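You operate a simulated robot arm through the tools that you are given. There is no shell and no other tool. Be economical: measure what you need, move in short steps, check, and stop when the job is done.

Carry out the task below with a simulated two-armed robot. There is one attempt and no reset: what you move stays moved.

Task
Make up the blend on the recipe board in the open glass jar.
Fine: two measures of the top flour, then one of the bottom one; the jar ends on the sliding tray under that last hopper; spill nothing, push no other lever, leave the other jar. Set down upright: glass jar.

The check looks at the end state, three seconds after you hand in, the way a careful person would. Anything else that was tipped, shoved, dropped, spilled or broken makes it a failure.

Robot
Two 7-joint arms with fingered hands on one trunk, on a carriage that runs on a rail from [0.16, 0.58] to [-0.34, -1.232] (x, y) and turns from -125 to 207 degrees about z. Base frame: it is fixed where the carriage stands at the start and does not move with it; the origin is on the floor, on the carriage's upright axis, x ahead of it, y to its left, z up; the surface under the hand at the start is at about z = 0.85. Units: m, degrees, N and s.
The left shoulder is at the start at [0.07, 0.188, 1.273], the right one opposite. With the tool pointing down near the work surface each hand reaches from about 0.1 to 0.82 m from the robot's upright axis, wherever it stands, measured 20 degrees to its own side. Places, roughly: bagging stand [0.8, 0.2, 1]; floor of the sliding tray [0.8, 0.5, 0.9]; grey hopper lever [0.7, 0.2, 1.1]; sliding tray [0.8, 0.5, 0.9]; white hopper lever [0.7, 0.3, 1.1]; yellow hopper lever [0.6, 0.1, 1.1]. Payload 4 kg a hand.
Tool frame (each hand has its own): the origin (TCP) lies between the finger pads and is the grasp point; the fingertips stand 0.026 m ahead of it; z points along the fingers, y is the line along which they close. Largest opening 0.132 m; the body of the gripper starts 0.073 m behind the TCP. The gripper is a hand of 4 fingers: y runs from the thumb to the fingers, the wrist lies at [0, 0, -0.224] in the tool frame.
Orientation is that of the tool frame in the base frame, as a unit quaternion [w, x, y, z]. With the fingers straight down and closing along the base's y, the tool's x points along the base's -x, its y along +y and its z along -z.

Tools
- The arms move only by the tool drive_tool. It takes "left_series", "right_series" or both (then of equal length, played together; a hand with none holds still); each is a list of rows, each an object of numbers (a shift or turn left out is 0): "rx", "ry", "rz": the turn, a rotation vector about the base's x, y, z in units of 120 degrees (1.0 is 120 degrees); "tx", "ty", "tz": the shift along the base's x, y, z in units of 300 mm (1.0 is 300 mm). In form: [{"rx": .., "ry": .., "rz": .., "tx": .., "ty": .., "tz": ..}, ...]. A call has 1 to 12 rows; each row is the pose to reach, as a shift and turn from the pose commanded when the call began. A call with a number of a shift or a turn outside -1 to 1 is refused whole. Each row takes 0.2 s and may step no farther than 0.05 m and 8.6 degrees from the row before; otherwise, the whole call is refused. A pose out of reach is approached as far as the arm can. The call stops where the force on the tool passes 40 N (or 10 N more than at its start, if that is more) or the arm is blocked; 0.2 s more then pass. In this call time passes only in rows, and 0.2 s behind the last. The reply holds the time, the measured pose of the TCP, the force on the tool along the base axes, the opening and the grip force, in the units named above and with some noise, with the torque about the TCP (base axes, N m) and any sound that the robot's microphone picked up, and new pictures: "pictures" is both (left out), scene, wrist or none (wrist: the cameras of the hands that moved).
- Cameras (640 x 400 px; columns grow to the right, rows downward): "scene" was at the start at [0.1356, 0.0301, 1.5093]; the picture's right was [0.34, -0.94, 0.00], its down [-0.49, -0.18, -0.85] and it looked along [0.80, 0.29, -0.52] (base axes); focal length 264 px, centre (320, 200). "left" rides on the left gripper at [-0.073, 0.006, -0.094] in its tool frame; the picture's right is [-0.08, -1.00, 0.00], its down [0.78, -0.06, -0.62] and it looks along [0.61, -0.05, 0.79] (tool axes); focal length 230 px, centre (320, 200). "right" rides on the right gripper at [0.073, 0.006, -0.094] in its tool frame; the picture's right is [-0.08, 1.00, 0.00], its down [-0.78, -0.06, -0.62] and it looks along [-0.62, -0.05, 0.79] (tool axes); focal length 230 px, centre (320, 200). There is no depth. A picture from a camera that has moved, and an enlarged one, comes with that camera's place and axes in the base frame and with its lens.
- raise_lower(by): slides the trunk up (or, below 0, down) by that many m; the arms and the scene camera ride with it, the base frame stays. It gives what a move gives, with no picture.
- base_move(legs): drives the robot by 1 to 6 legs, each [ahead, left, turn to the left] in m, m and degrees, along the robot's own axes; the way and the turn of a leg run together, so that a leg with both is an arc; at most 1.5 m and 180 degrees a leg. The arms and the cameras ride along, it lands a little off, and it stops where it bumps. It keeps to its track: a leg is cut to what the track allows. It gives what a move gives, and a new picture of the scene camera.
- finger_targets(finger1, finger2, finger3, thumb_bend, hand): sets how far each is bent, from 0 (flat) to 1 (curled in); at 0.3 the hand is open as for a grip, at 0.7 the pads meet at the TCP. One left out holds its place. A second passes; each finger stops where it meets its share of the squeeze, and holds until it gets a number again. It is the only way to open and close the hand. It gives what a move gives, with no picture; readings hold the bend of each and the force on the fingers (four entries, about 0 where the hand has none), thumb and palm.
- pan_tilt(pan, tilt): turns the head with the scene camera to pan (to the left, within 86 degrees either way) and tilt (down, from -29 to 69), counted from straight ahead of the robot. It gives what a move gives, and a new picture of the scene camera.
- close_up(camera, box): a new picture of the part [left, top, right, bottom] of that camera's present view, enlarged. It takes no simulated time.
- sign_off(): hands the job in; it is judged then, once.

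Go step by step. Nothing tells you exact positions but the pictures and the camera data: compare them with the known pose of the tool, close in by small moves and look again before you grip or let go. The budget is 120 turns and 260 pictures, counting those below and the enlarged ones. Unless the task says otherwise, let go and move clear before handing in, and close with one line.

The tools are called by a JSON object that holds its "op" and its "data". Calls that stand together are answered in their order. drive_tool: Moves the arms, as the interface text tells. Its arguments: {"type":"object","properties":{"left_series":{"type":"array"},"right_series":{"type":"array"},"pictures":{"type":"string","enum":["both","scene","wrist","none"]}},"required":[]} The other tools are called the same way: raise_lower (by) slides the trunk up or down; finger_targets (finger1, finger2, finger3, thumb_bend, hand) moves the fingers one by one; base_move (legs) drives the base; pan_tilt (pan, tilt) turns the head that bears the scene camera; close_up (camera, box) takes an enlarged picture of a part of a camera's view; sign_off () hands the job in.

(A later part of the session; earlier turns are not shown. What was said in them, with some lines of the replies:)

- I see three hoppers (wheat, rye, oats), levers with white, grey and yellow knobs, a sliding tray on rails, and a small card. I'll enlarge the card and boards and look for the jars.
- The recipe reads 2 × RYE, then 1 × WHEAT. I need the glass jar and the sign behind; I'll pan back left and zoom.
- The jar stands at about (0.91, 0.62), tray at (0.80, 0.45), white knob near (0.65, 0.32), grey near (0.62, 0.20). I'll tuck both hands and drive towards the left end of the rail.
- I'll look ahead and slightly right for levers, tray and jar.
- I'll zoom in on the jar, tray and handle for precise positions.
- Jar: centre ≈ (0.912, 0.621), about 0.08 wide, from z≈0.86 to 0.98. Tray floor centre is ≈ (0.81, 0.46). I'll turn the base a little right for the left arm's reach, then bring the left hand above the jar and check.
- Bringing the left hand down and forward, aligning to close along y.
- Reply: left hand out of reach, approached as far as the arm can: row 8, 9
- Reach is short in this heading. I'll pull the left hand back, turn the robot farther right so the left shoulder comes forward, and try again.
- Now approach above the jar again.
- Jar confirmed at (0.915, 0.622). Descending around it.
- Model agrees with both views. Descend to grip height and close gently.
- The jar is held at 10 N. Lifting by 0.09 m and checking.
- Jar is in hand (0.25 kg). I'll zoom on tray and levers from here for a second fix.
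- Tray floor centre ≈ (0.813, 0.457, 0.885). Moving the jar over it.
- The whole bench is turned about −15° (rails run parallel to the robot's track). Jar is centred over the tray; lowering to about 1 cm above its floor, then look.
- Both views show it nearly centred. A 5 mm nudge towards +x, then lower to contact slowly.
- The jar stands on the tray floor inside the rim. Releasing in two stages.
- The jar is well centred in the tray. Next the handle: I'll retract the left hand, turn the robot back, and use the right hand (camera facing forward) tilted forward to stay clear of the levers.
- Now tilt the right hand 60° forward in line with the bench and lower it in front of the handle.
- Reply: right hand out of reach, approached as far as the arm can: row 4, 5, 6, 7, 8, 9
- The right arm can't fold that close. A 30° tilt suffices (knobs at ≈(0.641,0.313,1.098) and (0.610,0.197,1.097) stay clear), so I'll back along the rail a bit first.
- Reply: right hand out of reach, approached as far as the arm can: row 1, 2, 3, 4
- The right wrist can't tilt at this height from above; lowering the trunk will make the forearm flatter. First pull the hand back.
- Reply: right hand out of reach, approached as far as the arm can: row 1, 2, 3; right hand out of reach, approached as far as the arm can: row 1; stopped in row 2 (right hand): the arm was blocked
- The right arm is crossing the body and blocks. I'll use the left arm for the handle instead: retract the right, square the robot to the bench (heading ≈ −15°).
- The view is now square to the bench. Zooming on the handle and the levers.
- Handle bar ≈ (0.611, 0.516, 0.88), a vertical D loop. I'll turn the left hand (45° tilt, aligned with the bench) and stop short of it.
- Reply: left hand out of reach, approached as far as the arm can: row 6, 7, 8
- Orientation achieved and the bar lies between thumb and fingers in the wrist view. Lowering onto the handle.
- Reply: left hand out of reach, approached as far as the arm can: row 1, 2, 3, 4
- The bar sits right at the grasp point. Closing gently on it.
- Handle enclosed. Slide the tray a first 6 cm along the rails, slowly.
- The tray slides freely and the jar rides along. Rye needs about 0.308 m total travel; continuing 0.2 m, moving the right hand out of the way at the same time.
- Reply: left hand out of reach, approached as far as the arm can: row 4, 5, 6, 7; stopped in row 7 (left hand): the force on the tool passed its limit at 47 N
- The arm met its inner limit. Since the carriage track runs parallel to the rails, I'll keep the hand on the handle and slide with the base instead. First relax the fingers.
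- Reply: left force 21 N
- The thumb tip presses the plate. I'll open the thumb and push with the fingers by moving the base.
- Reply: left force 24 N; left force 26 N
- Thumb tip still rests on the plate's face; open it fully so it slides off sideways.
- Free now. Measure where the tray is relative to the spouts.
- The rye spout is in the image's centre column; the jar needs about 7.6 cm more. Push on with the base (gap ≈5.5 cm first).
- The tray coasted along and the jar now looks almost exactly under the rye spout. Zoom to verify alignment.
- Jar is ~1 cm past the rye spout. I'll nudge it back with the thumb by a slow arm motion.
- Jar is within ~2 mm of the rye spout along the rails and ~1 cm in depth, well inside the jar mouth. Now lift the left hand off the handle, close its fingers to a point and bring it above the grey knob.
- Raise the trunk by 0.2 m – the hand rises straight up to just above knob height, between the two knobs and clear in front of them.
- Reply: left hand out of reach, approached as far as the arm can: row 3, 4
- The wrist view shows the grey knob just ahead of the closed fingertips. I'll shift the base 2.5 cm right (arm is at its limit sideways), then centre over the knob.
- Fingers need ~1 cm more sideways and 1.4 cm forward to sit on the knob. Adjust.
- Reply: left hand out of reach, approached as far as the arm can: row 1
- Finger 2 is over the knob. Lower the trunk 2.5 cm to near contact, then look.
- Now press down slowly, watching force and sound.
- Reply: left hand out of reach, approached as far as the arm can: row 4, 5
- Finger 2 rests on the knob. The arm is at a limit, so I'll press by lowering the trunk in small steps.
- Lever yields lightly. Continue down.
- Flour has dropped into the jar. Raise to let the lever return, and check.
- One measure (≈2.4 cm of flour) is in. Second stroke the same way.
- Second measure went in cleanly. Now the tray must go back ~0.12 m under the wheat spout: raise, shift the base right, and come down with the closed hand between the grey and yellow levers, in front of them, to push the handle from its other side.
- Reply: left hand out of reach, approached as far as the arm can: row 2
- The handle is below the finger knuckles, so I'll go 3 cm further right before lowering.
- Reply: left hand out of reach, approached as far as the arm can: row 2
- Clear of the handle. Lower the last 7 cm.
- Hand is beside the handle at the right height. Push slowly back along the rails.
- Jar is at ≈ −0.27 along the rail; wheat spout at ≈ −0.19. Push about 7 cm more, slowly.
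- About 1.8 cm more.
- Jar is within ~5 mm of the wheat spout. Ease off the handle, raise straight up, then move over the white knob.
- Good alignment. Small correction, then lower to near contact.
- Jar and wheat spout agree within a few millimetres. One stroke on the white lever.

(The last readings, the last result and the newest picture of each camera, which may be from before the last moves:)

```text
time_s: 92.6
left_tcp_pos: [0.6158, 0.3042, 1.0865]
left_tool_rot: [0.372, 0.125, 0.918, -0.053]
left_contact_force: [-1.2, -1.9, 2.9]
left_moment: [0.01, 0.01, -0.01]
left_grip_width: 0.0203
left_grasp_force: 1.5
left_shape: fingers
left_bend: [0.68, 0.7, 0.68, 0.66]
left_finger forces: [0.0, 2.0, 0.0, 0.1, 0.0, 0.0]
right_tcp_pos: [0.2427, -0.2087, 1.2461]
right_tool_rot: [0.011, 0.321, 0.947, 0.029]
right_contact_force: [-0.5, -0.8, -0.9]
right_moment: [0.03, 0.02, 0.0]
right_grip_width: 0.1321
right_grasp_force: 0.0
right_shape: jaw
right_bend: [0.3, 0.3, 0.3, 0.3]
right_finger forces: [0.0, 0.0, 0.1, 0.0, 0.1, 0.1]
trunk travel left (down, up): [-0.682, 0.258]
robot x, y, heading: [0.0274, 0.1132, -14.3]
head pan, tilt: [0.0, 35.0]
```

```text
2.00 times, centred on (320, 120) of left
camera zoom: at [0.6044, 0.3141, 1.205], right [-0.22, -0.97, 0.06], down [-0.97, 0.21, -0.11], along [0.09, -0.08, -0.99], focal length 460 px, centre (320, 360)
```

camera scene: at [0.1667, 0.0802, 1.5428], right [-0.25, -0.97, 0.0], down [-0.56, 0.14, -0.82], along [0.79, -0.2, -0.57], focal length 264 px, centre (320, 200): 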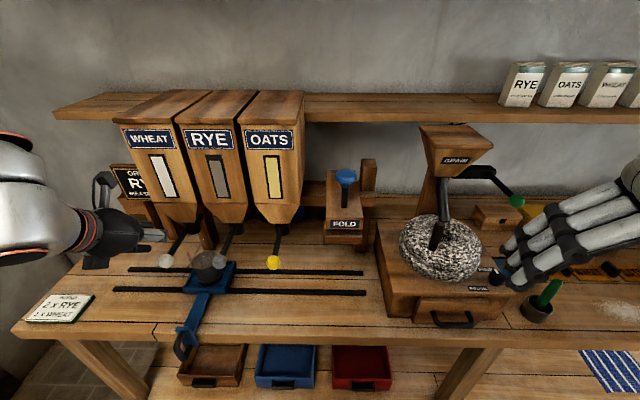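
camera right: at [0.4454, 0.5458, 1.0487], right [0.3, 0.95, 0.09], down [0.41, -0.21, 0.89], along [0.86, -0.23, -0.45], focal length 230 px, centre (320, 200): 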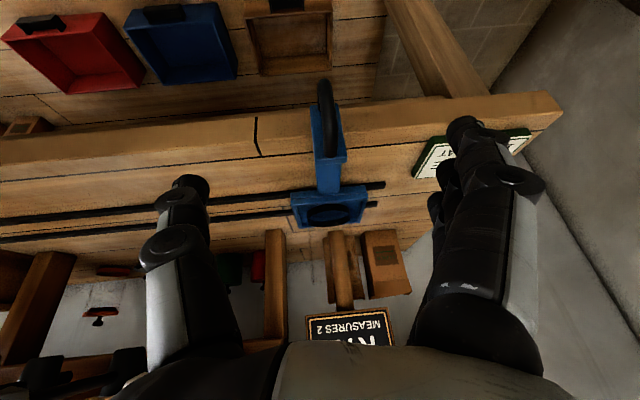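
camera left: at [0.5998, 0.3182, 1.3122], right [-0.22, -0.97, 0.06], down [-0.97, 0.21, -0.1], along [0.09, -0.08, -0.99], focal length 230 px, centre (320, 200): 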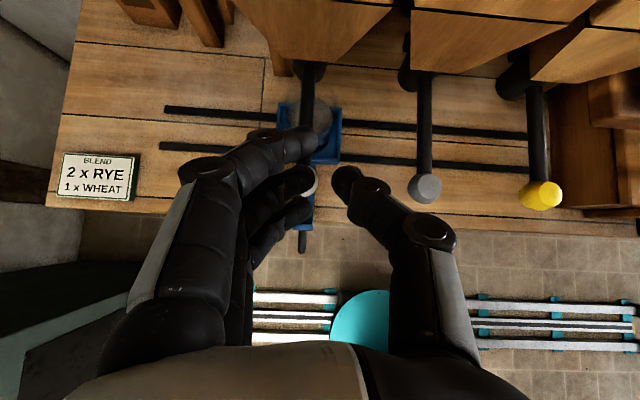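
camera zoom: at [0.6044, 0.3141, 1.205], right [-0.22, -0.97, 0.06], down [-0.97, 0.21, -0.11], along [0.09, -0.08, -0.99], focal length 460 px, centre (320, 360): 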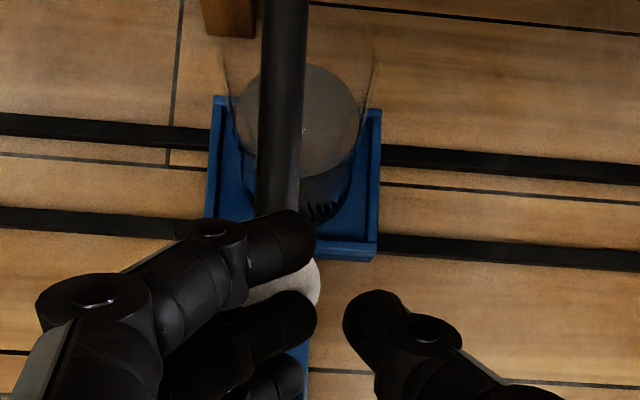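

No flour yet; press slightly further without releasing.

{"op": "raise_lower", "data": {"by": -0.006}}

{"op": "close_up", "data": {"camera": "scene", "box": [110, 180, 270, 300]}}

```text
time_s: 93.2
left_tcp_pos: [0.6168, 0.3042, 1.0795]
left_tool_rot: [0.373, 0.125, 0.918, -0.053]
left_contact_force: [-1.1, -1.3, 2.9]
left_moment: [-0.03, -0.01, -0.01]
left_grip_width: 0.02
left_grasp_force: 1.2
left_shape: fingers
left_bend: [0.68, 0.7, 0.68, 0.66]
left_finger forces: [0.0, 2.1, 0.1, 0.0, 0.1, 0.1]
right_tcp_pos: [0.2424, -0.2097, 1.2382]
right_tool_rot: [0.011, 0.32, 0.947, 0.029]
right_contact_force: [0.1, 0.0, 0.2]
right_moment: [-0.04, 0.02, -0.01]
right_grip_width: 0.1319
right_grasp_force: 0.0
right_shape: jaw
right_bend: [0.3, 0.3, 0.3, 0.3]
right_finger forces: [0.1, 0.0, 0.1, 0.0, 0.0, 0.1]
trunk travel left (down, up): [-0.676, 0.264]
robot x, y, heading: [0.0326, 0.1134, -14.3]
head pan, tilt: [0.0, 35.0]
```

```text
3.33 times, centred on (190, 240) of scene
camera zoom: at [0.1658, 0.0799, 1.4299], right [-0.25, -0.97, 0.0], down [-0.56, 0.14, -0.82], along [0.79, -0.2, -0.57], focal length 880 px, centre (753, 67)
```

zoom: 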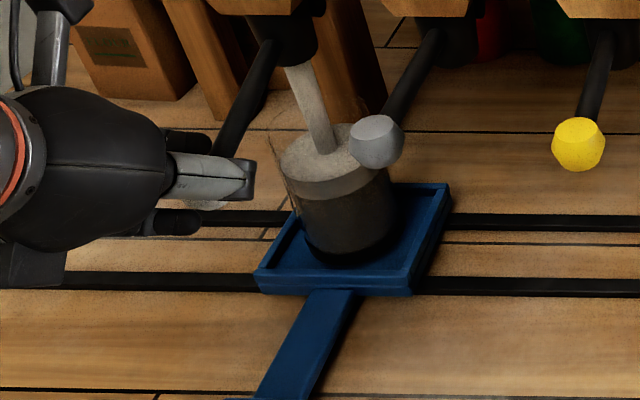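

White flour is pouring in. Release the lever now and lift clear.

{"op": "raise_lower", "data": {"by": 0.1}}

{"op": "close_up", "data": {"camera": "scene", "box": [110, 180, 270, 300]}}

```text
time_s: 94.5
left_tcp_pos: [0.6163, 0.3041, 1.1803]
left_tool_rot: [0.372, 0.125, 0.918, -0.053]
left_contact_force: [-0.3, -0.2, -0.4]
left_moment: [0.0, 0.0, -0.02]
left_grip_width: 0.0203
left_grasp_force: 0.0
left_shape: fingers
left_bend: [0.68, 0.68, 0.68, 0.66]
left_finger forces: [0.0, 0.0, 0.1, 0.0, 0.0, 0.0]
right_tcp_pos: [0.2442, -0.2097, 1.3364]
right_tool_rot: [0.012, 0.321, 0.947, 0.029]
right_contact_force: [0.5, -0.3, 0.3]
right_moment: [0.0, 0.01, -0.01]
right_grip_width: 0.1319
right_grasp_force: 0.0
right_shape: jaw
right_bend: [0.3, 0.3, 0.3, 0.3]
right_finger forces: [0.0, 0.1, 0.0, 0.0, 0.0, 0.1]
trunk travel left (down, up): [-0.776, 0.164]
robot x, y, heading: [0.0327, 0.1163, -14.5]
head pan, tilt: [0.0, 35.0]
```

```text
3.33 times, centred on (190, 240) of scene
camera zoom: at [0.1667, 0.08, 1.5298], right [-0.25, -0.97, 0.0], down [-0.56, 0.14, -0.82], along [0.79, -0.2, -0.57], focal length 880 px, centre (753, 67)
```

zoom: 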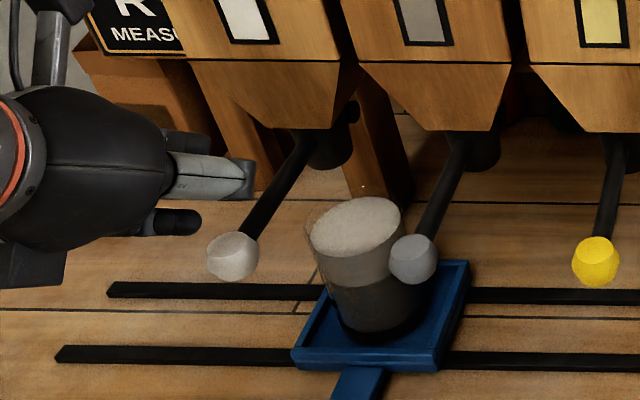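

White layer sits on the grey in about 1:2 proportion, no spill seen, and the jar stands under the wheat spout. Withdraw the hand and take a last look.

{"op": "drive_tool", "data": {"left_series": [{"tz": 0.08}, {"tz": 0.16}, {"tz": 0.2, "tx": -0.1, "ty": 0.04}, {"tz": 0.22, "tx": -0.2, "ty": 0.08}, {"tz": 0.24, "tx": -0.28, "ty": 0.12}, {"tz": 0.25, "tx": -0.32, "ty": 0.2}]}}

{"op": "close_up", "data": {"camera": "scene", "box": [110, 180, 310, 320]}}

```text
time_s: 95.9
left_tcp_pos: [0.5193, 0.3667, 1.2543]
left_tool_rot: [0.371, 0.125, 0.919, -0.055]
left_contact_force: [-0.6, -0.1, -0.3]
left_moment: [-0.03, 0.02, -0.03]
left_grip_width: 0.0205
left_grasp_force: 0.1
left_shape: fingers
left_bend: [0.68, 0.68, 0.68, 0.66]
left_finger forces: [0.0, 0.1, 0.1, 0.0, 0.1, 0.0]
right_tcp_pos: [0.2439, -0.2062, 1.3387]
right_tool_rot: [0.012, 0.32, 0.947, 0.027]
right_contact_force: [1.0, 0.1, -0.4]
right_moment: [-0.02, -0.01, 0.02]
right_grip_width: 0.1322
right_grasp_force: 0.0
right_shape: jaw
right_bend: [0.3, 0.3, 0.3, 0.3]
right_finger forces: [0.1, 0.1, 0.0, 0.0, 0.0, 0.1]
trunk travel left (down, up): [-0.776, 0.164]
robot x, y, heading: [0.0283, 0.1162, -14.3]
head pan, tilt: [0.0, 35.0]
camera scene: at [0.1673, 0.0832, 1.53], right [-0.25, -0.97, 0.0], down [-0.56, 0.14, -0.82], along [0.79, -0.2, -0.57], focal length 264 px, centre (320, 200)
camera left: at [0.5083, 0.3779, 1.3735], right [-0.21, -0.97, 0.06], down [-0.97, 0.21, -0.1], along [0.09, -0.08, -0.99], focal length 230 px, centre (320, 200)
```

scene: 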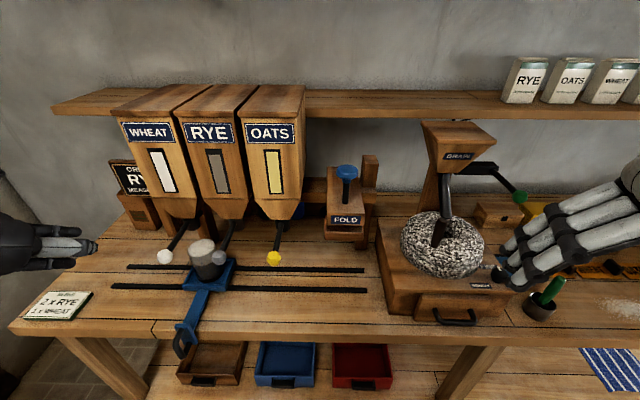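
left: 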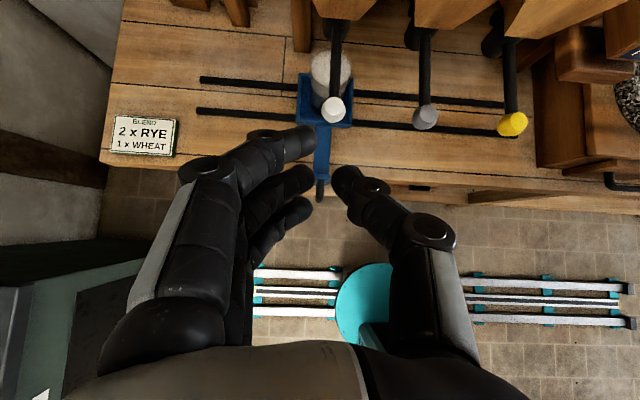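

```text
2.86 times, centred on (210, 250) of scene
camera zoom: at [0.1673, 0.0832, 1.53], right [-0.25, -0.97, 0.0], down [-0.56, 0.14, -0.82], along [0.79, -0.2, -0.57], focal length 754 px, centre (634, 57)
```

zoom: 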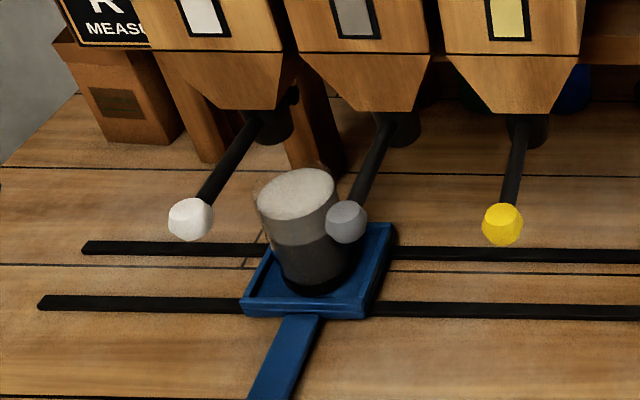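

The jar stands upright on the tray under the wheat spout with two rye measures and one wheat. The bench and tray look clean and both hands are clear, so I'm handing in.

{"op": "sign_off", "data": {}}

```text
The job is handed in.
```

The job is handed in: the open glass jar holds two measures of rye and then one of wheat. It stands upright on the sliding tray under the wheat hopper, with no spill visible and the other jar and the oats lever untouched.
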